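You operate a simulated robot arm through the tools that you are given. There is no shell and no other tool. Be economical: measure what you need, move in short steps, check, and stop when the job is done.

The job below is to be done with a simulated two-armed robot. You get a single attempt, and the scene is never put back.

Task
Snap a chalk line along row C of the blue grid.
Fine: turn the winding knob right back, slide the reel to row C, stand the line block in socket C, wind the line tight, press the orange button; one line, two presses at most. Set down upright: line block.
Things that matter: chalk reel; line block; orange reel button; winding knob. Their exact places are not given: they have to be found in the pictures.

It is judged by the outcome, as a careful person would: the job done as asked, and still so three seconds after it is handed in. It fails if anything else is knocked over, pushed out of place, dropped, spilled or broken.

Robot
Two 7-joint arms with two-finger parallel grippers on one trunk, on a base that drives. Base frame: it is fixed to the floor where the robot stands at the start and does not move with it; the origin is under the middle of the robot, x ahead of it, y to its left, z up. Readings come in mm, rad, newtons and seconds.
The left shoulder is at the start at [50, 158, 1108], the right one opposite. With the tool pointing down near the work surface each hand reaches from about 240 to 660 mm from the robot's upright axis, wherever it stands, measured 20 degrees to its own side. Places, roughly: chalk reel [500, -200, 900]; orange reel button [500, -100, 900]; winding knob [500, -200, 900]. Payload 3.91 kg a hand.
The tool frame of a hand sits at the grasp point between the pads (the TCP): z along the fingers, y along the line on which they close. The tips reach 30 mm beyond it. The gripper opens to 110 mm. The fingers are 20 mm wide and 10 mm thick; the gripper's body (48 by 112 mm) begins 55 mm behind the TCP.
Orientation is that of the tool frame in the base frame, as a unit quaternion [x, y, z, w]. With the fingers straight down and closing along the base's y, the tool's x points along the base's -x, its y along +y and its z along -z.

Tools
- The arms move only by the tool drive_tool. It takes "left_commands", "right_commands" or both (then of equal length, played together; a hand with none holds still); each is a list of rows, each a list of 6 numbers: the shift along the tool's x, y, z in mm, then the turn, a rotation vector about the tool's x, y, z in rad. In form: [[tx, ty, tz, ax, ay, az], ...]. A call has 1 to 10 rows; each row is the pose to reach, as a shift and turn from the pose commanded when the call began, along the tool's axes at that moment. "left_jaw" and "right_jaw" are, for a hand that has rows, the opening, from 0 (shut) to 1 (fully open), set as the call begins (left out, the last holds). Rows are played at 5 a second. More than 50 mm and 0.15 rad between two rows, or a gripper value outside its range, and nothing of the call is played. A pose out of reach is approached as far as the arm can. The call stops where the force on the tool passes 40 N (or 10 N more than at its start, if that is more) or the arm is blocked; 0.2 s more then pass. The fingers move at their own pace (about 153 mm/s each) and stop on an object; they squeeze with about 27 N. The grip force told is the motor's: it shows also when the fingers shut on nothing. Time passes only in rows, and 0.2 s behind the last, so rows that repeat a pose let the fingers close. The reply holds the time, the measured pose of the TCP, the force on the tool along the base axes, the opening and the grip force, in the units named above and with some noise, with the torque about the TCP (base axes, N m) and any sound that the robot's microphone picked up, and new pictures: "views" is both (left out), scene, wrist or none (wrist: the cameras of the hands that moved).
- Cameras (640 x 400 px; columns grow to the right, rows downward): "scene" is now at [132.5, -15.8, 1269.5]; the picture's right is [-0.19, -0.98, 0.00], its down [-0.34, 0.07, -0.94] and it looks along [0.92, -0.18, -0.35] (base axes); focal length 214 px, centre (320, 200). "left" rides on the left gripper at [73, -17, -103] in its tool frame; the picture's right is [0.23, 0.97, 0.00], its down [-0.76, 0.18, -0.62] and it looks along [-0.61, 0.14, 0.78] (tool axes); focal length 222 px, centre (320, 200). "right" rides on the right gripper at [73, 17, -103] in its tool frame; the picture's right is [-0.23, 0.97, 0.00], its down [-0.76, -0.18, -0.62] and it looks along [-0.61, -0.14, 0.78] (tool axes); focal length 222 px, centre (320, 200).
- slide_trunk(by): slides the trunk up (or, below 0, down) by that many mm; the arms and the scene camera ride with it, the base frame stays. It gives what a move gives, with no picture.
- drive_base(legs): drives the robot by 1 to 6 legs, each [ahead, turn to the left] in mm and rad, along the robot's own axes; the way and the turn of a leg run together, so that a leg with both is an arc; at most 1500 mm and 3.142 rad a leg. The arms and the cameras ride along, it lands a little off, and it stops where it bumps. It gives what a move gives, and a new picture of the scene camera.
- turn_head(pan, tilt): turns the head with the scene camera to pan (to the left, within 1.396 rad either way) and tilt (down, from -0.506 to 1.204), counted from straight ahead of the robot. It gives what a move gives, and a new picture of the scene camera.
- locate(camera, pixels): for up to 12 pixels [column, row] of the newest picture of that camera ("zoom" is the newest enlarged one), the place [x, y, z] in the base frame of the surface seen there, good to about 3 mm. It takes no simulated time.
- enlarge(camera, box): a new picture of the part [left, top, right, bottom] of that camera's present view, enlarged. It takes no simulated time.
- finish_job(): hands the job in; it is judged then, once.

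Keep the steps short. Do not move on a guess: measure, check each grasp and each placing, and mend mistakes. In all there are 80 turns and 260 pictures (those below and enlarged ones count). Leave the grippers open and the arms clear of the work at the hand-in unless told otherwise, and finish with a single line.

The tools are called after "Request:" as a command line: name --argument value ..., lists and objects as JSON in quotes. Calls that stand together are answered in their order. drive_tool: Moves the arms, as the interface text tells. Its arguments: {"type":"object","properties":{"left_commands":{"type":"array","items":{"type":"array","items":{"type":"number"}}},"left_jaw":{"type":"number"},"right_commands":{"type":"array","items":{"type":"array","items":{"type":"number"}}},"right_jaw":{"type":"number"},"views":{"type":"string","enum":["both","scene","wrist","none"]}},"required":[]} The other tools are called the same way: slide_trunk (by) slides the trunk up or down; drive_base (legs) drives the base; turn_head (pan, tilt) turns the head that bears the scene camera; locate (camera, pixels) gives the place of the surface under pixels of a picture; enlarge (camera, box) takes an enlarged picture of a part of a camera's view; finish_job () hands the job in.

At the start:

```text
time_s: 0.0
left_eef_pos: [450.7, 114.6, 1212.2]
left_tcp_rot: [0.0, 1.0, 0.0, 0.0]
left_contact_force: [-0.1, -0.3, 0.7]
left_moment: [0.0, 0.03, -0.01]
left_gripper_width: 109.9
left_grasp_force: 0.0
right_eef_pos: [359.6, -182.4, 1262.7]
right_tcp_rot: [0.001, 1.0, 0.002, 0.0]
right_contact_force: [-0.2, 0.1, -0.2]
right_moment: [0.01, 0.0, 0.0]
right_gripper_width: 110.3
right_grasp_force: 0.1
trunk travel left (down, up): [-350.0, 132.0]
robot x, y, heading: [0.8, 1.0, -0.001]
head pan, tilt: [-0.19, 0.353]
```

scene: 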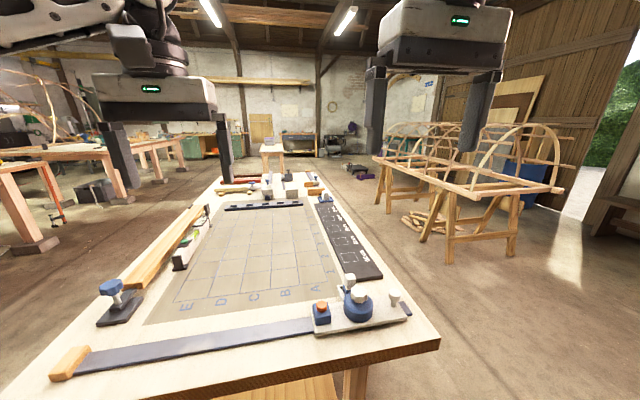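
right: 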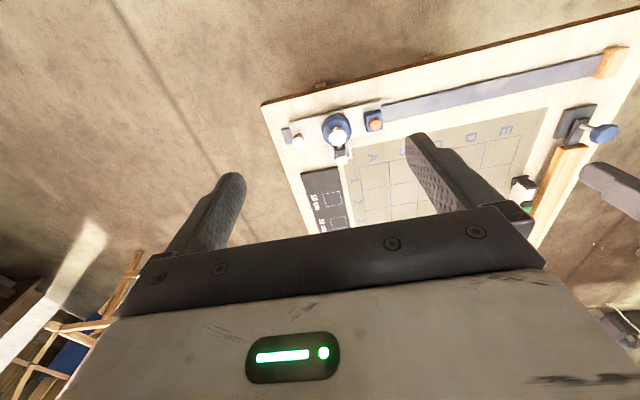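
left: 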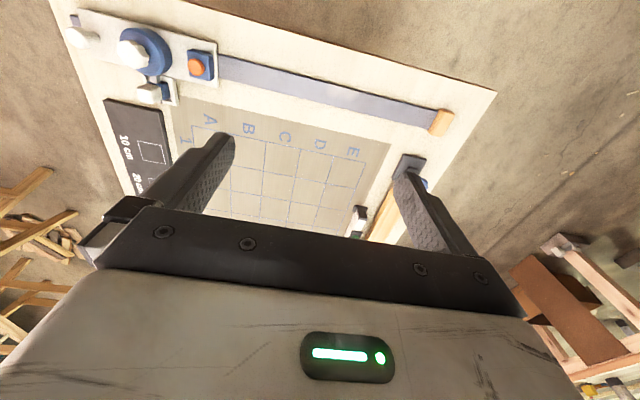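

I see the reel on its rail at the near right (about 345,305), the grid, and some blocks. I'll enlarge the reel, the far side and the left view.

Request:
enlarge --camera "scene" --box '[280, 260, 440, 360]'

Request:
enlarge --camera "scene" --box '[200, 160, 344, 250]'

Request:
enlarge --camera "left" --box '[60, 0, 260, 125]'

Request:
enlarge --camera "scene" --box '[90, 200, 250, 330]'

```text
4.00 times, centred on (360, 310) of scene
```

zoom: 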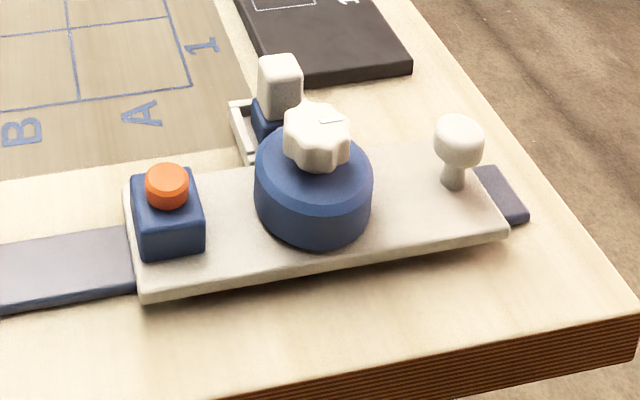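

```text
4.44 times, centred on (272, 205) of scene
```

zoom: 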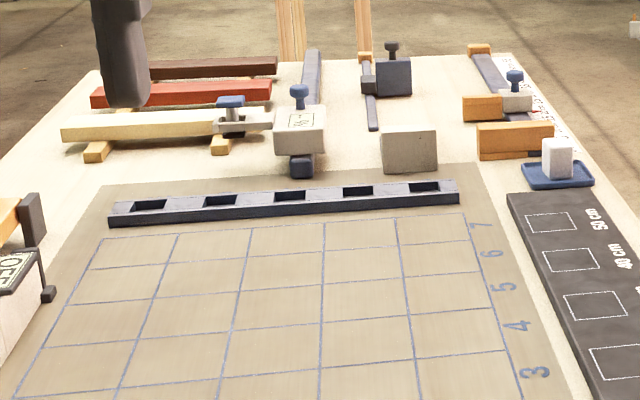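

```text
3.20 times, centred on (160, 62) of left
```

zoom: 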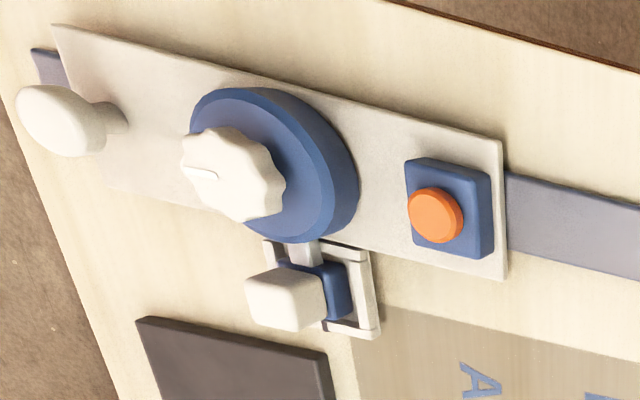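

```text
3.08 times, centred on (170, 265) of scene
```

zoom: 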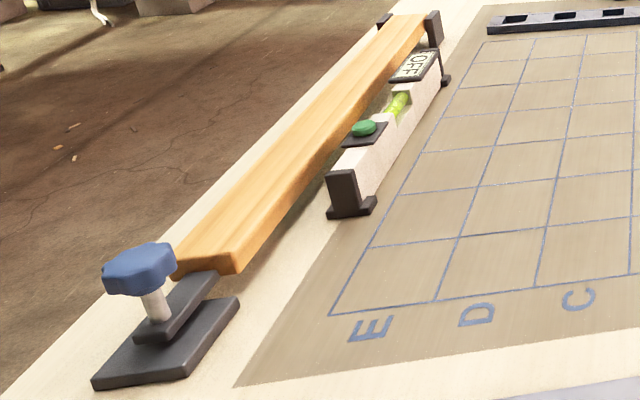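

Locating the parts of reel, sockets and labels.

Request:
locate --camera "left" --pixels '[[197, 67], [133, 54], [122, 48], [83, 37], [150, 94], [163, 92], [206, 120], [248, 129], [284, 138], [440, 122], [250, 85], [155, 40]]'

Request:
enlarge --camera "scene" --box '[215, 190, 311, 220]'

Request:
locate --camera "scene" --pixels '[[234, 206], [250, 205], [265, 204], [281, 203], [295, 202], [358, 292], [349, 280], [350, 289], [394, 298], [321, 307], [65, 365], [265, 206]]'

```text
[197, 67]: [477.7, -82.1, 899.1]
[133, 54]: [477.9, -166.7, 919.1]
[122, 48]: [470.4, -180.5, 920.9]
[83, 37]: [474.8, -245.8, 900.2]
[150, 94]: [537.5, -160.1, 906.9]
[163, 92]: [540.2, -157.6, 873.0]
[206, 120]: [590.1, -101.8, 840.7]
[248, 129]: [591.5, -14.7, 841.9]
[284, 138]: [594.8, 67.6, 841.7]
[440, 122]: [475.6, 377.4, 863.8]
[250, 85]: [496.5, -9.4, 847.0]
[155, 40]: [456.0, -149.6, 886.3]
```

```text
6.67 times, centred on (263, 205) of scene
```

zoom: 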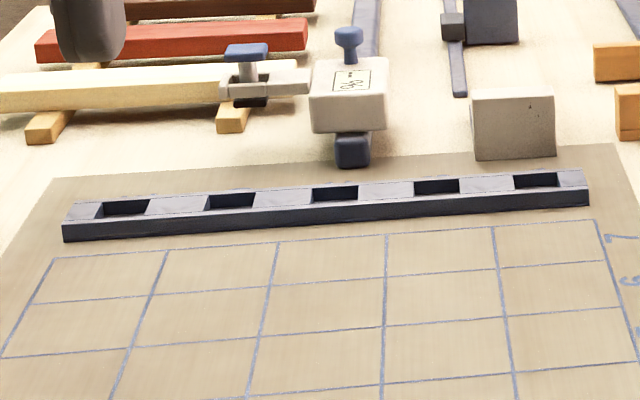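

```text
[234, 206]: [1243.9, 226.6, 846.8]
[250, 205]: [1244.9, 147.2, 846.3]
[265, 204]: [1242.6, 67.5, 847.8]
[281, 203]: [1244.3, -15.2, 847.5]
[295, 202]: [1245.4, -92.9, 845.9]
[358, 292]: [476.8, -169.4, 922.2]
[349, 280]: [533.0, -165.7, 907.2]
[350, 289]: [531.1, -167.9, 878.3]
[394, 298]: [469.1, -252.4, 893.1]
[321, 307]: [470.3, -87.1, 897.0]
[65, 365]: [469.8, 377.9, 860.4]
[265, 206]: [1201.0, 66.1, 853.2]
```

Measuring the table edges and far objects to plan driving.

Request:
locate --camera "scene" --pixels '[[437, 340], [20, 390], [120, 255], [345, 210], [320, 175], [226, 175], [290, 192], [263, 194], [325, 196], [205, 210], [183, 255], [110, 290]]'

Request:
turn_head --pan -0.1 --tilt 0.9

```text
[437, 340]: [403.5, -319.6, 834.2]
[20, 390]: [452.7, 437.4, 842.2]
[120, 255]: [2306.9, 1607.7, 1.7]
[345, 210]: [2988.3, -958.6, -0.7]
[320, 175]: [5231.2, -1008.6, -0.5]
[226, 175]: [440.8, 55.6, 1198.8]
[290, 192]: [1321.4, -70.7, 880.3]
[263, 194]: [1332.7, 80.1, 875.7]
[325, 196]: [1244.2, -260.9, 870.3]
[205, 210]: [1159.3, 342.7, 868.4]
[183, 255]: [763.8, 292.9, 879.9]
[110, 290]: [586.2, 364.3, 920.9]
```

```text
time_s: 1.0
left_eef_pos: [450.6, 114.1, 1212.7]
left_tcp_rot: [-0.001, 1.0, -0.001, 0.0]
left_contact_force: [-0.5, 0.0, -0.4]
left_moment: [0.01, 0.0, 0.01]
left_gripper_width: 110.2
left_grasp_force: 0.0
right_eef_pos: [358.8, -182.1, 1262.9]
right_tcp_rot: [0.001, 1.0, 0.001, 0.0]
right_contact_force: [-0.9, 0.0, 0.2]
right_moment: [0.0, -0.01, 0.0]
right_gripper_width: 110.2
right_grasp_force: 0.1
trunk travel left (down, up): [-350.0, 132.0]
robot x, y, heading: [-1.2, -1.5, 0.0]
head pan, tilt: [-0.099, 0.901]
```

scene: 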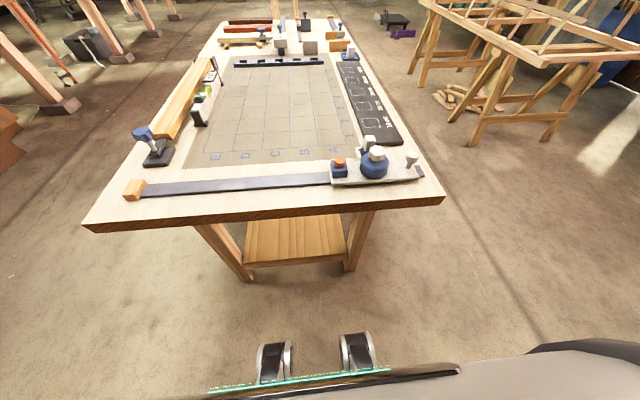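

Checking the robot's own base extent, table legs and the edges.

Request:
locate --camera "scene" --pixels '[[300, 378], [355, 340], [250, 278], [350, 270], [300, 258], [90, 226], [440, 202], [355, 40], [215, 22], [395, 80], [340, 16], [210, 392]]'

Request:
enlarge --camera "scene" --box '[300, 130, 440, 217]'

```text
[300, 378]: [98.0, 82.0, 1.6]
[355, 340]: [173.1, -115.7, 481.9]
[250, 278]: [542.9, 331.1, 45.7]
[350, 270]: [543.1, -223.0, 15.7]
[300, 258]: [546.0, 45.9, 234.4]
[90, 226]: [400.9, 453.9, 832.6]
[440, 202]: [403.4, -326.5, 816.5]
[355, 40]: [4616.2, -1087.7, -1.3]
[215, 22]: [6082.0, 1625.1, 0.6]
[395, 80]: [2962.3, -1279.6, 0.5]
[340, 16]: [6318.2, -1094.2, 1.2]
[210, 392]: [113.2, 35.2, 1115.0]
```

```text
4.57 times, centred on (370, 174) of scene
```

zoom: 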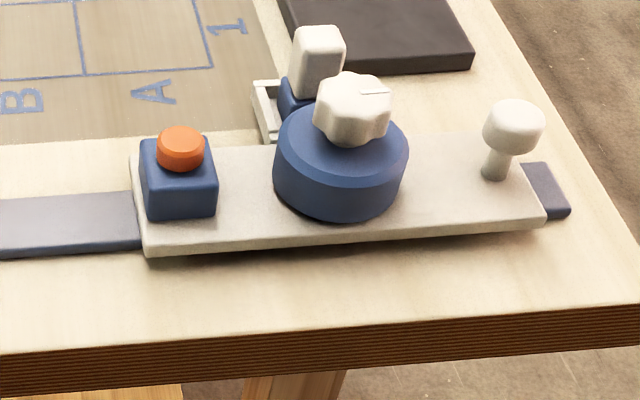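

Request:
locate --camera "zoom" --pixels '[[300, 150], [385, 165], [340, 200], [352, 92], [318, 120], [388, 105], [352, 140], [180, 140], [512, 115], [430, 215], [318, 40], [320, 75]]'

Request:
enlarge --camera "right" --box '[270, 90, 430, 190]'

```text
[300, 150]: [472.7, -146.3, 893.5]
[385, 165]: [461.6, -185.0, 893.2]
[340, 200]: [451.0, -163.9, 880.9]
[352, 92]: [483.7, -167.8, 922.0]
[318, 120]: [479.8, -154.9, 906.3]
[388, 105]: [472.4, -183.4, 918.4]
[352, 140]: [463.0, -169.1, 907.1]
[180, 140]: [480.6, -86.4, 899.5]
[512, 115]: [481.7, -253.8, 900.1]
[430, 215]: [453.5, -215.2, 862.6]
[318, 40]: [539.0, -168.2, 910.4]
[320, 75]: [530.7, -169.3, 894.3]
```

```text
4.00 times, centred on (350, 140) of right
```

zoom: 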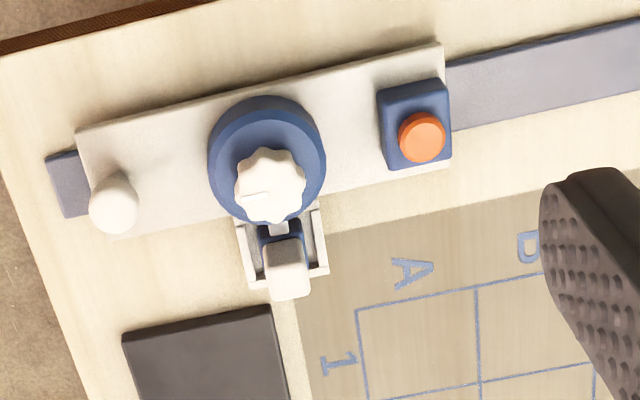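

Knob axis at about (477,-168), top z 922, housing top z 894. Bringing the right hand above it, half open.

Request:
drive_tool --right_commands '[[-17, 2, 43, 0, 0, 0], [-34, 4, 86, 0, 0, 0], [-51, 6, 129, 0, 0, 0], [-68, 8, 172, 0, 0, 0], [-85, 10, 215, 0, 0, 0], [-102, 12, 250, 0, 0, 0], [-118, 14, 283, 0, 0, 0]]' --right_jaw 0.6

```text
time_s: 2.6
left_eef_pos: [450.2, 114.7, 1212.8]
left_tcp_rot: [-0.001, 1.0, 0.001, 0.001]
left_contact_force: [0.1, 0.3, -0.7]
left_moment: [0.02, 0.0, -0.03]
left_gripper_width: 110.0
left_grasp_force: 0.1
right_eef_pos: [477.6, -168.4, 981.2]
right_tcp_rot: [0.001, 1.0, 0.001, 0.0]
right_contact_force: [0.2, -0.3, -0.7]
right_moment: [0.01, 0.0, 0.0]
right_gripper_width: 66.1
right_grasp_force: 0.0
trunk travel left (down, up): [-350.0, 132.0]
robot x, y, heading: [-1.4, 0.5, -0.003]
head pan, tilt: [-0.099, 0.901]
```

scene: 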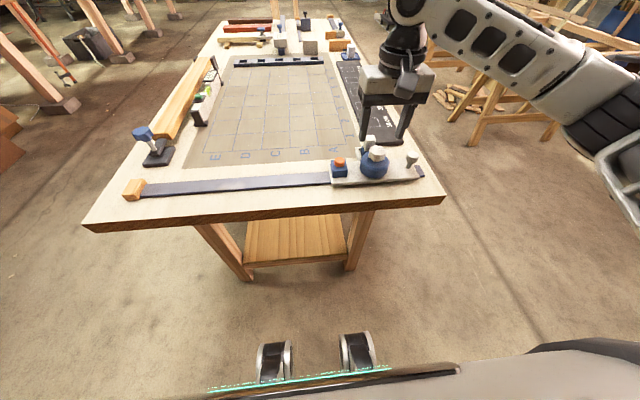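
right: 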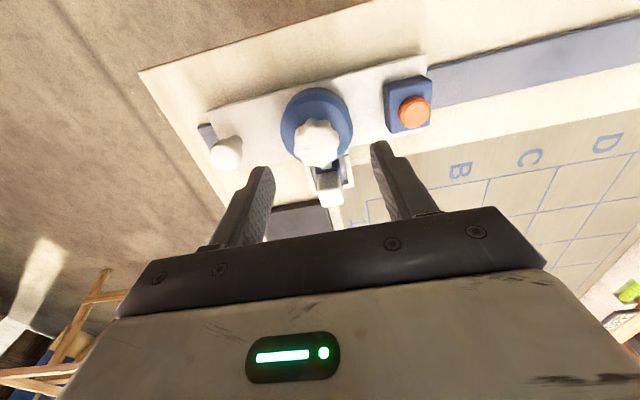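

Request:
enlarge --camera "right" --box '[260, 80, 440, 220]'

Request:
locate --camera "right" --pixels '[[317, 145], [296, 147], [339, 148], [316, 125], [318, 162], [413, 112], [330, 190], [345, 170], [225, 152]]'

```text
2.86 times, centred on (350, 150) of right
```

zoom: 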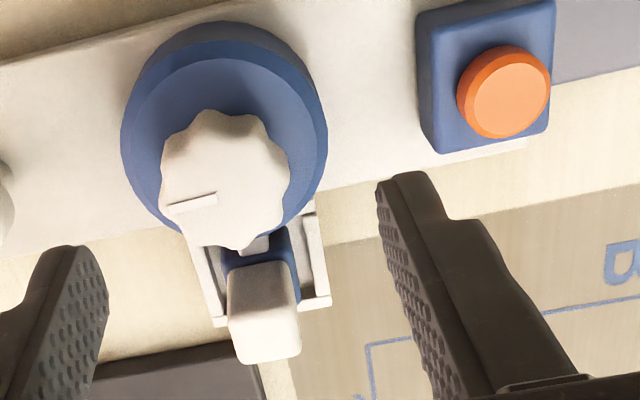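

```text
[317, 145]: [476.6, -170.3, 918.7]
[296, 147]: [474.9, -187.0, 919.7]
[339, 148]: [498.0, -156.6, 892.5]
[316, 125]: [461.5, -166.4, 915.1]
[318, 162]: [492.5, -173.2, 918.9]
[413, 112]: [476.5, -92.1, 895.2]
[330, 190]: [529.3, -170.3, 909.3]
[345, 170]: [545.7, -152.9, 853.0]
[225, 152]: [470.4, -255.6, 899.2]
```

Knob centre about (477,-169.5). Lower to z≈931, grip it.

Request:
drive_tool --right_commands '[[0, -1.5, 25, 0, 0, 0], [0, -1.5, 50, 0, 0, 0]]' --views "none"

Request:
drive_tool --right_commands '[[0, 0, 0, 0, 0, 0], [0, 0, 0, 0, 0, 0], [0, 0, 0, 0, 0, 0]]' --right_jaw 0.2 --views "wrist"

```text
time_s: 3.2
left_eef_pos: [450.4, 116.0, 1212.9]
left_tcp_rot: [0.0, 1.0, -0.001, 0.0]
left_contact_force: [-0.6, 0.2, -0.7]
left_moment: [-0.01, -0.03, 0.04]
left_gripper_width: 110.1
left_grasp_force: 0.1
right_eef_pos: [477.2, -170.5, 928.9]
right_tcp_rot: [0.0, 1.0, 0.0, -0.001]
right_contact_force: [1.3, -0.3, -0.4]
right_moment: [0.03, 0.01, 0.02]
right_gripper_width: 66.1
right_grasp_force: 0.0
trunk travel left (down, up): [-350.0, 132.0]
robot x, y, heading: [-0.6, 1.4, 0.002]
head pan, tilt: [-0.099, 0.901]
```

```text
time_s: 4.0
left_eef_pos: [450.0, 115.0, 1214.7]
left_tcp_rot: [-0.001, 1.0, 0.0, 0.0]
left_contact_force: [-0.3, -0.9, 0.4]
left_moment: [-0.01, 0.01, 0.01]
left_gripper_width: 109.9
left_grasp_force: 0.1
right_eef_pos: [477.1, -171.1, 929.2]
right_tcp_rot: [0.001, 1.0, 0.001, 0.0]
right_contact_force: [0.0, -3.3, -2.5]
right_moment: [-0.06, -0.38, -0.04]
right_gripper_width: 35.5
right_grasp_force: 44.4
trunk travel left (down, up): [-350.0, 132.0]
robot x, y, heading: [0.4, -2.1, -0.0]
head pan, tilt: [-0.099, 0.901]
```

right: 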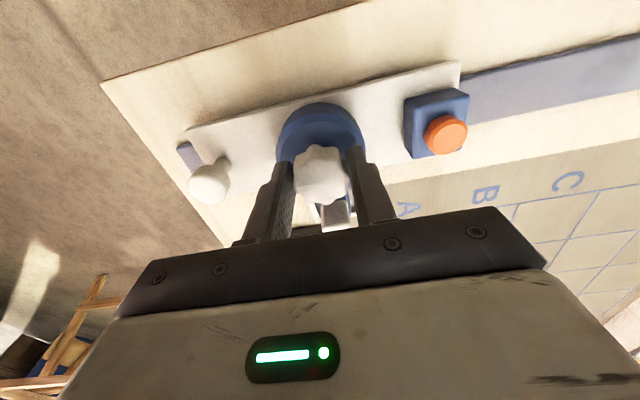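

Gripped (35.5 mm). Turn counter-clockwise seen from above (negative tool z) a little, watching the torque.

Request:
drive_tool --right_commands '[[0, 0, 0, 0, 0, -0.14], [0, 0, 0, 0, 0, -0.28], [0, 0, 0, 0, 0, -0.42], [0, 0, 0, 0, 0, -0.56], [0, 0, 0, 0, 0, -0.7]]' --views "wrist"

```text
time_s: 5.2
left_eef_pos: [451.3, 114.8, 1212.7]
left_tcp_rot: [-0.001, 1.0, -0.001, 0.0]
left_contact_force: [0.6, -0.7, 0.1]
left_moment: [-0.03, -0.04, 0.0]
left_gripper_width: 110.1
left_grasp_force: 0.1
right_eef_pos: [478.2, -169.4, 929.2]
right_tcp_rot: [-0.345, 0.939, 0.0, -0.001]
right_contact_force: [1.5, -4.2, -5.4]
right_moment: [-0.39, 0.44, 0.0]
right_gripper_width: 35.2
right_grasp_force: 45.6
trunk travel left (down, up): [-350.0, 132.0]
robot x, y, heading: [4.3, 0.7, 0.002]
head pan, tilt: [-0.099, 0.901]
```

right: 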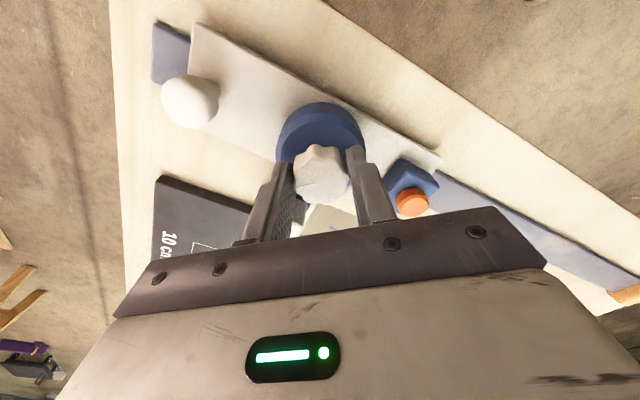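

Request:
enlarge --camera "right" --box '[260, 90, 400, 230]'

Request:
drive_tool --right_commands '[[0, 0, 0, 0, 0, -0.14], [0, 0, 0, 0, 0, -0.28], [0, 0, 0, 0, 0, -0.42], [0, 0, 0, 0, 0, -0.56], [0, 0, 0, 0, 0, -0.7]]' --views "wrist"

Request:
enlarge --camera "right" --box '[260, 90, 400, 230]'

```text
2.86 times, centred on (330, 160) of right
```

zoom: 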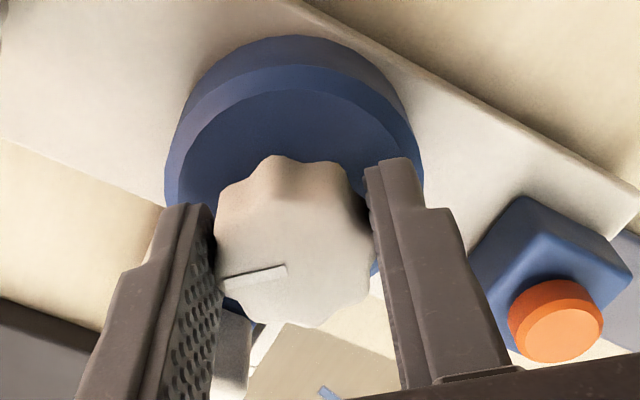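

```text
time_s: 6.4
left_eef_pos: [452.1, 115.5, 1213.4]
left_tcp_rot: [-0.001, 1.0, 0.0, -0.001]
left_contact_force: [0.3, 0.9, 0.4]
left_moment: [-0.01, 0.05, 0.01]
left_gripper_width: 109.9
left_grasp_force: 0.0
right_eef_pos: [479.6, -171.3, 928.9]
right_tcp_rot: [-0.644, 0.765, -0.001, 0.001]
right_contact_force: [15.7, -2.8, -4.3]
right_moment: [-0.75, -0.19, -0.05]
right_gripper_width: 34.8
right_grasp_force: 45.1
trunk travel left (down, up): [-350.0, 132.0]
robot x, y, heading: [-0.3, 1.6, -0.002]
head pan, tilt: [-0.099, 0.901]
```

right: 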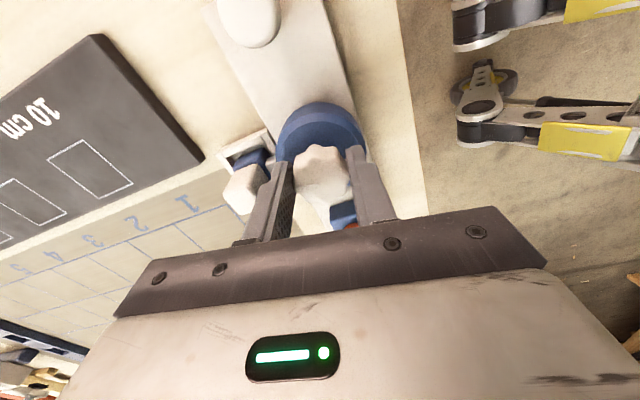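

```text
2.86 times, centred on (330, 160) of right
```

zoom: 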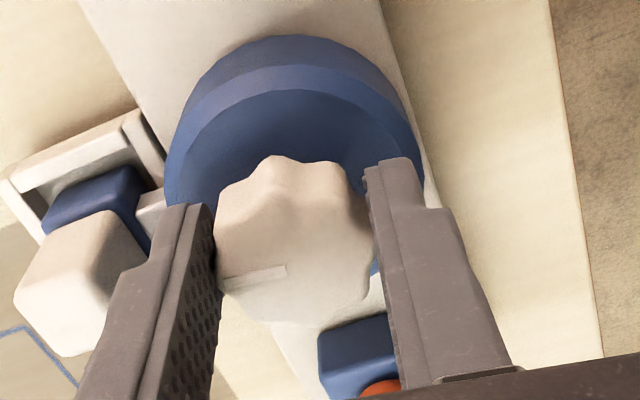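

The knob follows the hand with no resisting torque; a side force of 16 N shows I'm ~2 mm off in x. Correct and continue turning.

Request:
drive_tool --right_commands '[[0, -2, 0, 0, 0, 0], [0, -2, 0, 0, 0, -0.14], [0, -2, 0, 0, 0, -0.28], [0, -2, 0, 0, 0, -0.42], [0, -2, 0, 0, 0, -0.56]]' --views "wrist"

```text
time_s: 7.6
left_eef_pos: [451.7, 113.5, 1212.7]
left_tcp_rot: [-0.002, 1.0, 0.0, -0.001]
left_contact_force: [-0.1, -0.2, -0.7]
left_moment: [0.03, 0.0, -0.01]
left_gripper_width: 110.0
left_grasp_force: 0.0
right_eef_pos: [481.5, -169.6, 928.7]
right_tcp_rot: [0.831, -0.556, 0.0, -0.002]
right_contact_force: [15.2, -0.2, -1.5]
right_moment: [0.53, -0.02, -0.04]
right_gripper_width: 35.5
right_grasp_force: 45.3
trunk travel left (down, up): [-350.0, 132.0]
robot x, y, heading: [-1.6, 4.2, 0.001]
head pan, tilt: [-0.099, 0.901]
```

right: 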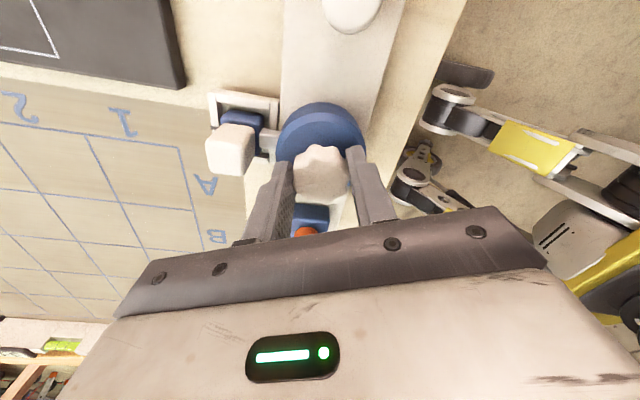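

Request:
drive_tool --right_commands '[[1, -2.3, 0, 0, 0, 0], [1, -2.3, 0, 0, 0, -0.14], [1, -2.3, 0, 0, 0, -0.28], [1, -2.3, 0, 0, 0, -0.42], [1, -2.3, 0, 0, 0, -0.56]]' --views "wrist"

```text
time_s: 8.8
left_eef_pos: [450.6, 114.6, 1213.1]
left_tcp_rot: [-0.002, 1.0, 0.0, 0.0]
left_contact_force: [0.2, 0.5, -1.3]
left_moment: [-0.03, -0.02, 0.01]
left_gripper_width: 109.9
left_grasp_force: 0.1
right_eef_pos: [482.9, -169.9, 928.4]
right_tcp_rot: [0.953, -0.304, 0.0, -0.001]
right_contact_force: [8.9, -0.7, 0.1]
right_moment: [0.08, 0.26, -0.04]
right_gripper_width: 35.4
right_grasp_force: 44.9
trunk travel left (down, up): [-350.0, 132.0]
robot x, y, heading: [-0.1, 1.2, 0.002]
head pan, tilt: [-0.099, 0.901]
```

right: 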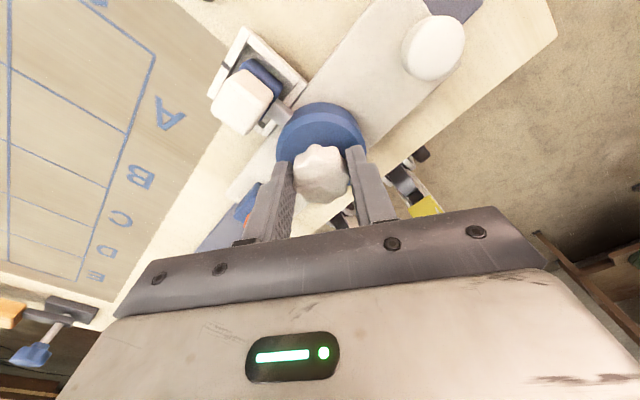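

Request:
drive_tool --right_commands '[[1.2, -0.9, 0, 0, 0, 0], [1.2, -0.9, 0, 0, 0, -0.14], [1.2, -0.9, 0, 0, 0, -0.28], [1.2, -0.9, 0, 0, 0, -0.42], [1.2, -0.9, 0, 0, 0, -0.56]]' --views "wrist"

Request:
enlarge --camera "right" --box '[260, 90, 400, 230]'

```text
time_s: 10.0
left_eef_pos: [450.8, 114.8, 1213.5]
left_tcp_rot: [-0.001, 1.0, 0.0, 0.0]
left_contact_force: [-0.1, -0.1, 0.1]
left_moment: [-0.03, 0.0, 0.04]
left_gripper_width: 109.8
left_grasp_force: 0.1
right_eef_pos: [484.4, -170.2, 929.7]
right_tcp_rot: [1.0, -0.03, -0.001, 0.001]
right_contact_force: [-4.6, -1.6, -4.3]
right_moment: [-0.13, 0.1, 0.04]
right_gripper_width: 35.3
right_grasp_force: 44.9
trunk travel left (down, up): [-350.0, 132.0]
robot x, y, heading: [1.5, -2.6, -0.001]
head pan, tilt: [-0.099, 0.901]
```

right: 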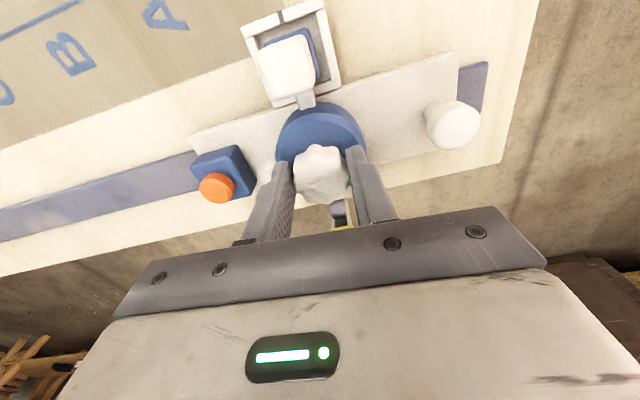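

```text
2.86 times, centred on (330, 160) of right
```

zoom: 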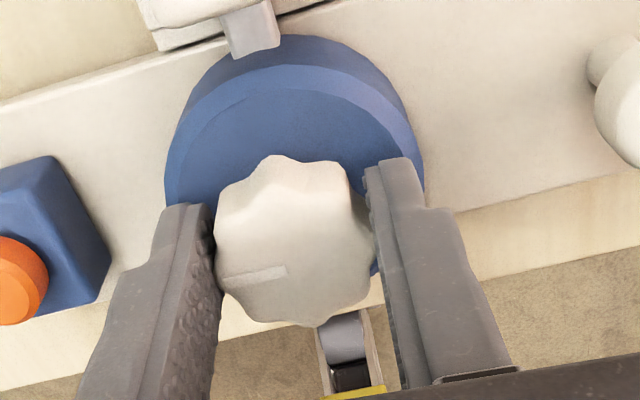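

Half a turn done, still free. Continue, looking for the stop.

Request:
drive_tool --right_commands '[[-1, 0, 0, 0, 0, -0.14], [-1, 0, 0, 0, 0, -0.28], [-1, 0, 0, 0, 0, -0.42], [-1, 0, 0, 0, 0, -0.56], [-1, 0, 0, 0, 0, -0.7]]' --views "wrist"

```text
time_s: 11.2
left_eef_pos: [450.2, 116.2, 1214.0]
left_tcp_rot: [-0.001, 1.0, 0.0, 0.002]
left_contact_force: [-0.3, -0.1, 0.5]
left_moment: [0.01, 0.0, 0.0]
left_gripper_width: 109.7
left_grasp_force: 0.0
right_eef_pos: [482.4, -169.6, 929.5]
right_tcp_rot: [0.95, 0.314, 0.0, -0.001]
right_contact_force: [-0.1, -0.6, 1.6]
right_moment: [0.0, 0.0, -0.66]
right_gripper_width: 35.3
right_grasp_force: 45.1
trunk travel left (down, up): [-350.0, 132.0]
robot x, y, heading: [3.0, 0.8, -0.003]
head pan, tilt: [-0.099, 0.901]
```

right: 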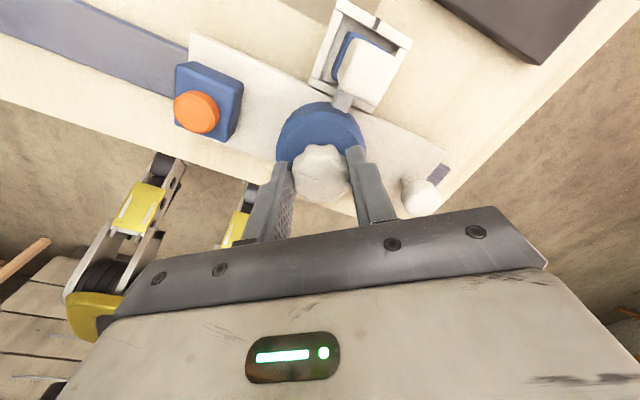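

A resisting torque of 0.66 N·m showed up — likely the stop. See if the mark slipped.

Request:
enlarge --camera "right" --box '[260, 90, 400, 230]'

Request:
drive_tool --right_commands '[[0, 0, 0, 0, 0, -0.1], [0, 0, 0, 0, 0, -0.2]]' --views "wrist"

Request:
enlarge --camera "right" --box '[260, 90, 400, 230]'

```text
2.86 times, centred on (330, 160) of right
```

zoom: 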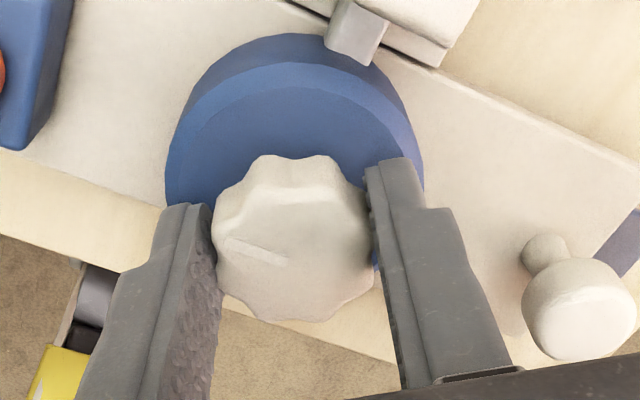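

```text
time_s: 11.8
left_eef_pos: [450.3, 115.7, 1213.2]
left_tcp_rot: [0.0, 1.0, 0.0, 0.001]
left_contact_force: [-0.3, 0.5, 0.1]
left_moment: [-0.02, -0.03, -0.02]
left_gripper_width: 109.9
left_grasp_force: 0.1
right_eef_pos: [482.3, -170.5, 931.0]
right_tcp_rot: [0.923, 0.384, 0.001, 0.0]
right_contact_force: [0.2, 2.7, 3.8]
right_moment: [-0.28, 0.07, -0.56]
right_gripper_width: 35.0
right_grasp_force: 44.9
right hand out of reach, approached as far as the arm can: row 2
trunk travel left (down, up): [-350.0, 132.0]
robot x, y, heading: [-5.6, 0.1, -0.001]
head pan, tilt: [-0.099, 0.901]
```

right: 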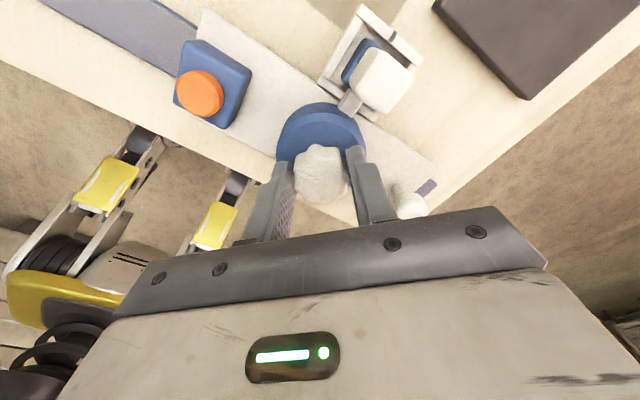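

```text
2.86 times, centred on (330, 160) of right
```

zoom: 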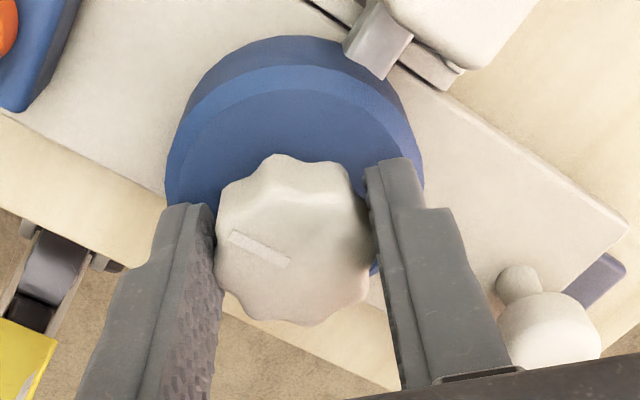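

The knob is at its stop (it now slips in the pads): wound right back. I open, rise, and check my own base's extent in the wrist view.

Request:
drive_tool --right_commands '[[0, 0, 0, 0, 0, 0], [0, 0, 0, 0, 0, 0], [0, 0, -40, 0, 0, 0], [0, 0, -80, 0, 0, 0.1]]' --right_jaw 0.6 --views "wrist"

Request:
enlarge --camera "right" --box '[250, 70, 410, 200]'

Request:
turn_head --pan 0.0 --tilt 1.2

```text
time_s: 12.8
left_eef_pos: [449.7, 115.0, 1213.5]
left_tcp_rot: [-0.001, 1.0, 0.001, 0.002]
left_contact_force: [0.4, -0.2, -1.2]
left_moment: [0.03, 0.01, -0.01]
left_gripper_width: 110.1
left_grasp_force: 0.2
right_eef_pos: [481.9, -170.7, 1010.9]
right_tcp_rot: [0.942, 0.336, 0.0, 0.0]
right_contact_force: [-0.2, -0.6, -0.4]
right_moment: [0.01, 0.03, -0.01]
right_gripper_width: 65.7
right_grasp_force: 0.1
trunk travel left (down, up): [-350.0, 132.0]
robot x, y, heading: [0.3, 2.4, -0.003]
head pan, tilt: [-0.099, 0.901]
```

right: 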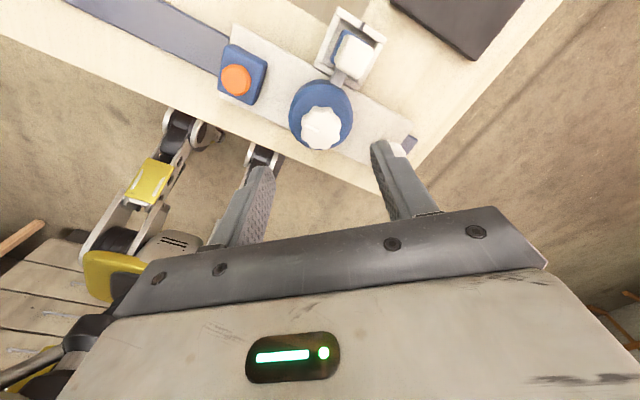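

```text
3.08 times, centred on (330, 135) of right
```

zoom: 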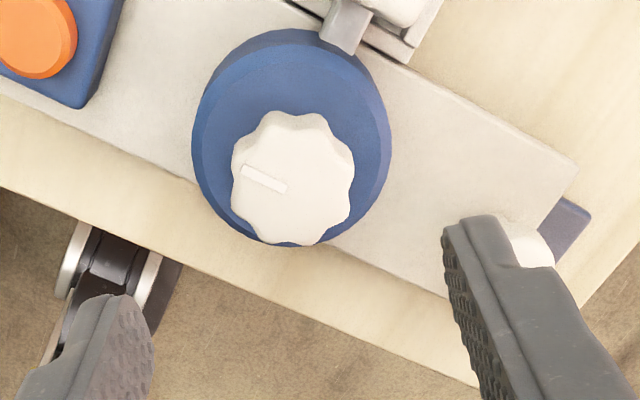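

```text
time_s: 13.6
left_eef_pos: [449.5, 114.6, 1212.5]
left_tcp_rot: [-0.001, 1.0, 0.0, 0.0]
left_contact_force: [0.2, 0.2, 0.4]
left_moment: [-0.02, 0.01, 0.0]
left_gripper_width: 110.1
left_grasp_force: 0.1
right_eef_pos: [483.5, -170.6, 1009.0]
right_tcp_rot: [0.942, 0.337, 0.0, 0.0]
right_contact_force: [-1.3, 0.2, 0.3]
right_moment: [-0.01, -0.03, 0.0]
right_gripper_width: 65.8
right_grasp_force: 0.1
trunk travel left (down, up): [-350.0, 132.0]
robot x, y, heading: [1.9, 2.4, -0.003]
head pan, tilt: [0.0, 1.201]
```

scene: 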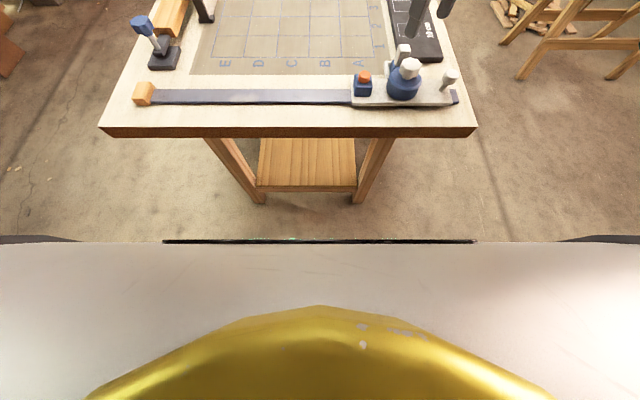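

Request:
locate --camera "right" --pixels '[[180, 120], [215, 132], [150, 180], [110, 230], [95, 265], [265, 155], [60, 290], [30, 370], [170, 240], [236, 80], [320, 125], [340, 65]]'

Request:
locate --camera "scene" --pixels '[[320, 255], [320, 340], [100, 300], [165, 240], [265, 200], [355, 198], [40, 237]]'

```text
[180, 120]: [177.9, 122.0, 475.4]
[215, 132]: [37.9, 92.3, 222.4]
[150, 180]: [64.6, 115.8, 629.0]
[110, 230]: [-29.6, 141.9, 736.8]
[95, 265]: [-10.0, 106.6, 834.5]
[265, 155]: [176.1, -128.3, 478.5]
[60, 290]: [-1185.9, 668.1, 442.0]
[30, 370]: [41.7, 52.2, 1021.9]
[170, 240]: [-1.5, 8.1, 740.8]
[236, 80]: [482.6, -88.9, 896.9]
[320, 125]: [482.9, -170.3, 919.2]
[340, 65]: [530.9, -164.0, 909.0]
```

```text
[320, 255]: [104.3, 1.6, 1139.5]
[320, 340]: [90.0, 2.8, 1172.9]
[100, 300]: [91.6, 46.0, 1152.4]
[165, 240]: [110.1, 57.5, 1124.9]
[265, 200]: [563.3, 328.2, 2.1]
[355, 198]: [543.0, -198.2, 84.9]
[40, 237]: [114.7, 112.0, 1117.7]
```

The floor plan: my legs are slim with knees to x≈178 at z 478, so I can later stand close by the table's right side. Now measure the slide handle and the trestle on the right.

Request:
enlarge --camera "scene" --box '[340, 40, 468, 120]'

Request:
locate --camera "zoom" --pixels '[[551, 182], [535, 185], [568, 187], [550, 220], [342, 142], [120, 185], [118, 175], [320, 48], [320, 100]]'

Request:
locate --camera "scene" --pixels '[[522, 78], [502, 43], [545, 58], [610, 80], [600, 47], [545, 12], [575, 36]]'

```text
5.00 times, centred on (404, 80) of scene
```

zoom: 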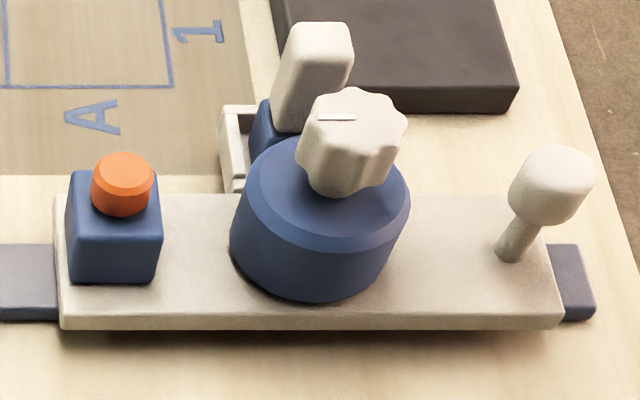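

```text
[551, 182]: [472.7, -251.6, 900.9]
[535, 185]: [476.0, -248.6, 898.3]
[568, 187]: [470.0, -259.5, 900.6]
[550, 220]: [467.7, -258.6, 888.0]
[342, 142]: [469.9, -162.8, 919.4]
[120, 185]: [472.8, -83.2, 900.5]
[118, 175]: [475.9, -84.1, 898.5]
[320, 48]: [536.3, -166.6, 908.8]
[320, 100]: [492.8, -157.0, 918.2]
```

```text
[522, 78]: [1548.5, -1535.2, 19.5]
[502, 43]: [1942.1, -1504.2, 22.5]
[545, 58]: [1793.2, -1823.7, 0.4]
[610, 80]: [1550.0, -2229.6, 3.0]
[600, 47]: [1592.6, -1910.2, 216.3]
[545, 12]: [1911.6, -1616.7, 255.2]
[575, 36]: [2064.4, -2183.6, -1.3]
```

Handle cap at about (478,-253), top z 901. Turn the right hand square and bring it above the handle.

Request:
drive_tool --right_commands '[[-11, 12, 0, 0, 0, 0.138], [-22, 24, 0, 0, 0, 0.276], [-34, 36, 0, 0, 0, 0.414], [-45, 48, 0, 0, 0, 0.552], [-56.3, 60.4, 0, 0, 0, 0.69]]' --right_jaw 0.5 --views "wrist"

Request:
enlarge --camera "right" --box '[240, 80, 400, 180]'

```text
time_s: 14.8
left_eef_pos: [449.6, 115.4, 1213.8]
left_tcp_rot: [-0.001, 1.0, 0.0, 0.001]
left_contact_force: [0.6, -0.3, 0.9]
left_moment: [-0.02, 0.0, 0.06]
left_gripper_width: 109.9
left_grasp_force: 0.1
right_eef_pos: [477.1, -253.9, 1009.8]
right_tcp_rot: [1.0, -0.003, 0.0, -0.001]
right_contact_force: [-0.8, -1.1, -0.3]
right_moment: [0.04, -0.01, 0.0]
right_gripper_width: 54.9
right_grasp_force: 0.0
trunk travel left (down, up): [-350.0, 132.0]
robot x, y, heading: [-0.5, 3.1, -0.002]
head pan, tilt: [0.0, 1.201]
```

right: 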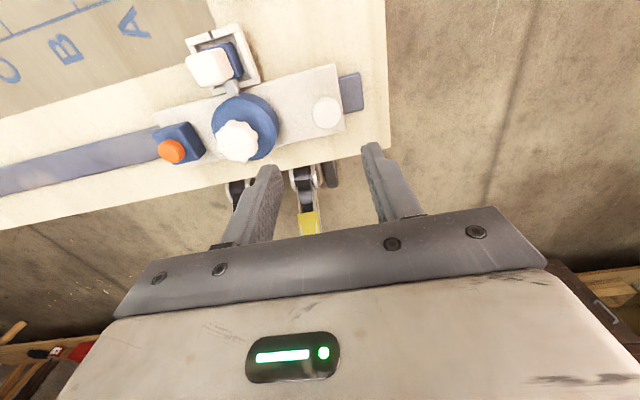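

```text
4.00 times, centred on (320, 130) of right
```

zoom: 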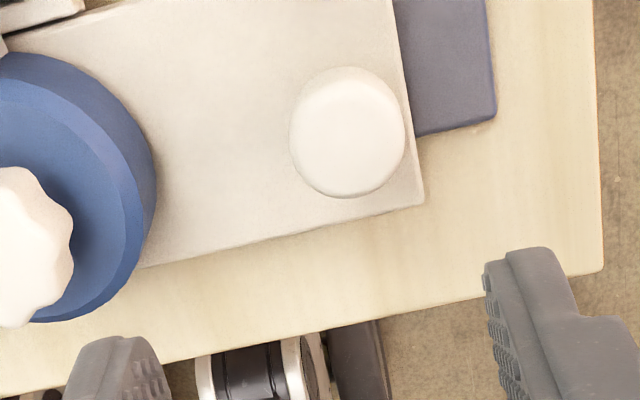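

Request:
locate --camera "zoom" --pixels '[[347, 128], [295, 130], [402, 125], [347, 72], [350, 188]]'

Request:
drive_tool --right_commands '[[2, 0, 35, 0, 0, 0], [3, 0, 70, 0, 0, 0], [3, 0, 102, 0, 0, 0]]' --views "wrist"

```text
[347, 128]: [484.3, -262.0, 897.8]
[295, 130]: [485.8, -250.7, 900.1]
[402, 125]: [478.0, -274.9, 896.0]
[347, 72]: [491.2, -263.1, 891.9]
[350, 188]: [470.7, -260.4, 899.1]
```

```text
time_s: 15.6
left_eef_pos: [449.8, 115.3, 1213.9]
left_tcp_rot: [-0.001, 1.0, -0.001, 0.0]
left_contact_force: [0.1, -0.5, 0.2]
left_moment: [0.01, 0.0, -0.02]
left_gripper_width: 110.1
left_grasp_force: 0.0
right_eef_pos: [480.9, -251.9, 907.3]
right_tcp_rot: [1.0, -0.002, 0.0, -0.001]
right_contact_force: [-0.4, -0.4, 0.2]
right_moment: [0.01, 0.0, 0.01]
right_gripper_width: 55.1
right_grasp_force: 0.0
trunk travel left (down, up): [-350.0, 132.0]
robot x, y, heading: [-0.6, 1.5, -0.002]
head pan, tilt: [0.0, 1.201]
```

right: 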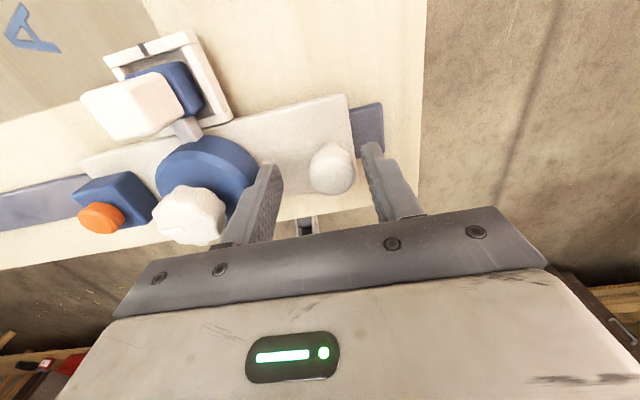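

Handle centre ≈(481,-261); shift 8 mm toward it, then close.

Request:
drive_tool --right_commands '[[1, 8, 0, 0, 0, 0], [1, 8, 0, 0, 0, 0]]' --views "none"

Request:
drive_tool --right_commands '[[0, 0, 0, 0, 0, 0], [0, 0, 0, 0, 0, 0], [0, 0, 0, 0, 0, 0]]' --right_jaw 0.1 --views "wrist"

```text
time_s: 16.2
left_eef_pos: [450.6, 116.1, 1213.6]
left_tcp_rot: [-0.001, 1.0, 0.0, 0.0]
left_contact_force: [-0.2, -0.4, 0.1]
left_moment: [0.02, 0.0, -0.01]
left_gripper_width: 110.0
left_grasp_force: 0.0
right_eef_pos: [481.2, -261.4, 908.3]
right_tcp_rot: [1.0, -0.002, 0.0, -0.001]
right_contact_force: [-0.6, -0.2, 0.0]
right_moment: [0.04, 0.02, -0.03]
right_gripper_width: 54.7
right_grasp_force: 0.1
trunk travel left (down, up): [-350.0, 132.0]
robot x, y, heading: [-0.2, -3.3, -0.002]
head pan, tilt: [0.0, 1.201]
```

```text
time_s: 17.0
left_eef_pos: [450.4, 115.8, 1212.0]
left_tcp_rot: [-0.001, 1.0, 0.0, 0.0]
left_contact_force: [-0.2, 0.3, -0.2]
left_moment: [-0.03, 0.03, 0.0]
left_gripper_width: 110.0
left_grasp_force: 0.1
right_eef_pos: [481.8, -261.3, 907.6]
right_tcp_rot: [1.0, -0.002, 0.0, -0.001]
right_contact_force: [-1.1, 2.0, -1.6]
right_moment: [0.08, -0.15, 0.03]
right_gripper_width: 27.1
right_grasp_force: 45.1
trunk travel left (down, up): [-350.0, 132.0]
robot x, y, heading: [1.3, -0.4, 0.003]
head pan, tilt: [0.0, 1.201]
```

right: 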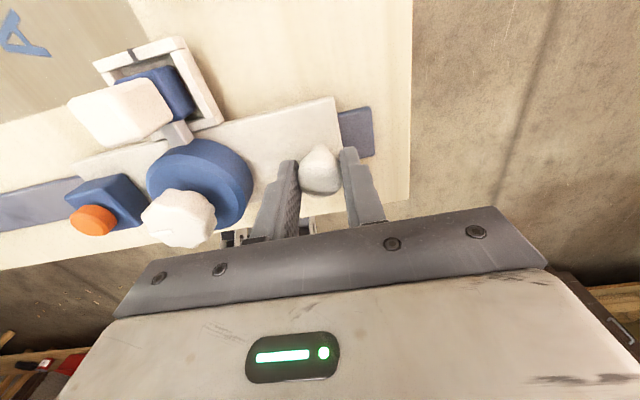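

Gripped on the handle. Slide 80 mm toward +y (tool −y) slowly first.

Request:
drive_tool --right_commands '[[0, -15, 0, 0, 0, 0], [0, -30, 0, 0, 0, 0], [0, -45, 0, 0, 0, 0], [0, -60, 0, 0, 0, 0], [0, -80, 0, 0, 0, 0]]' --views "scene"

```text
time_s: 18.2
left_eef_pos: [449.1, 115.2, 1213.9]
left_tcp_rot: [-0.001, 1.0, -0.001, 0.002]
left_contact_force: [0.1, 0.2, 0.2]
left_moment: [-0.03, -0.04, -0.02]
left_gripper_width: 109.7
left_grasp_force: 0.1
right_eef_pos: [480.9, -180.2, 907.2]
right_tcp_rot: [1.0, -0.001, -0.001, -0.001]
right_contact_force: [-4.2, 1.2, -4.3]
right_moment: [-0.05, -0.32, 0.14]
right_gripper_width: 27.4
right_grasp_force: 44.6
trunk travel left (down, up): [-350.0, 132.0]
robot x, y, heading: [-0.4, -2.5, -0.002]
head pan, tilt: [0.0, 1.201]
```

scene: 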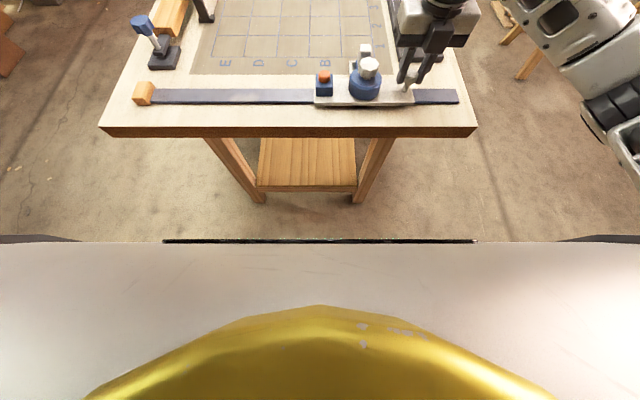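

Slides freely. Move 150 more.

Request:
drive_tool --right_commands '[[0, -15, 0, 0, 0, 0], [0, -30, 0, 0, 0, 0], [0, -45, 0, 0, 0, 0], [0, -60, 0, 0, 0, 0], [0, -75, 0, 0, 0, 0], [0, -90, 0, 0, 0, 0], [0, -105, 0, 0, 0, 0], [0, -120, 0, 0, 0, 0], [0, -135, 0, 0, 0, 0], [0, -150, 0, 0, 0, 0]]' --views "none"

Request:
turn_head --pan 0.08 --tilt 0.75

Request:
enlarge --camera "scene" --box '[240, 120, 400, 220]'

Request:
enlarge --camera "scene" --box '[200, 30, 400, 150]'

```text
time_s: 20.4
left_eef_pos: [450.4, 114.4, 1213.2]
left_tcp_rot: [-0.001, 1.0, 0.0, 0.001]
left_contact_force: [1.0, -0.3, 0.5]
left_moment: [0.0, -0.02, -0.02]
left_gripper_width: 109.9
left_grasp_force: 0.1
right_eef_pos: [480.9, -30.3, 907.5]
right_tcp_rot: [1.0, -0.001, -0.001, -0.002]
right_contact_force: [-17.9, 1.1, -15.7]
right_moment: [-0.24, 0.57, -0.07]
right_gripper_width: 27.4
right_grasp_force: 44.7
trunk travel left (down, up): [-350.0, 132.0]
robot x, y, heading: [-2.4, 0.5, -0.003]
head pan, tilt: [0.0, 1.201]
```

```text
time_s: 21.3
left_eef_pos: [449.3, 115.7, 1212.9]
left_tcp_rot: [-0.001, 1.0, 0.001, 0.001]
left_contact_force: [0.0, 0.7, 1.3]
left_moment: [-0.01, 0.02, 0.02]
left_gripper_width: 109.8
left_grasp_force: 0.1
right_eef_pos: [480.4, -31.4, 908.4]
right_tcp_rot: [1.0, -0.001, -0.002, -0.001]
right_contact_force: [-19.9, 0.8, -16.5]
right_moment: [0.09, 0.18, 0.08]
right_gripper_width: 27.2
right_grasp_force: 45.0
trunk travel left (down, up): [-350.0, 132.0]
robot x, y, heading: [1.5, 2.6, 0.004]
head pan, tilt: [0.08, 0.75]
```

scene: 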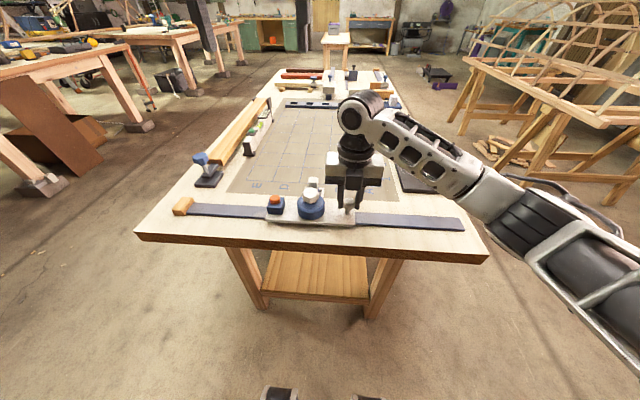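

```text
4.00 times, centred on (320, 170) of scene
```

zoom: 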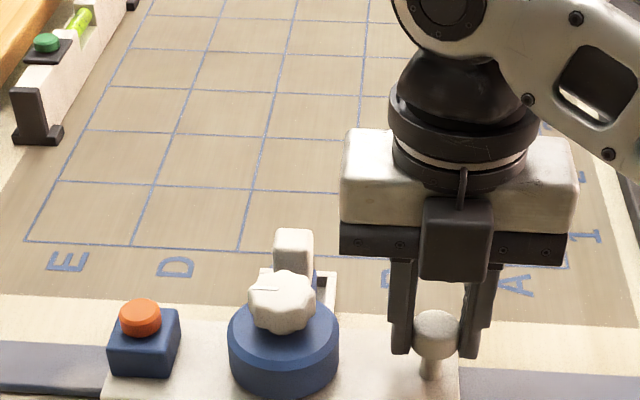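

```text
3.20 times, centred on (300, 90) of scene
```

zoom: 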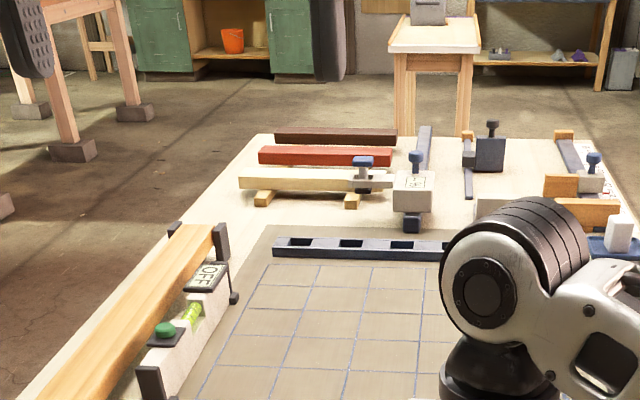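

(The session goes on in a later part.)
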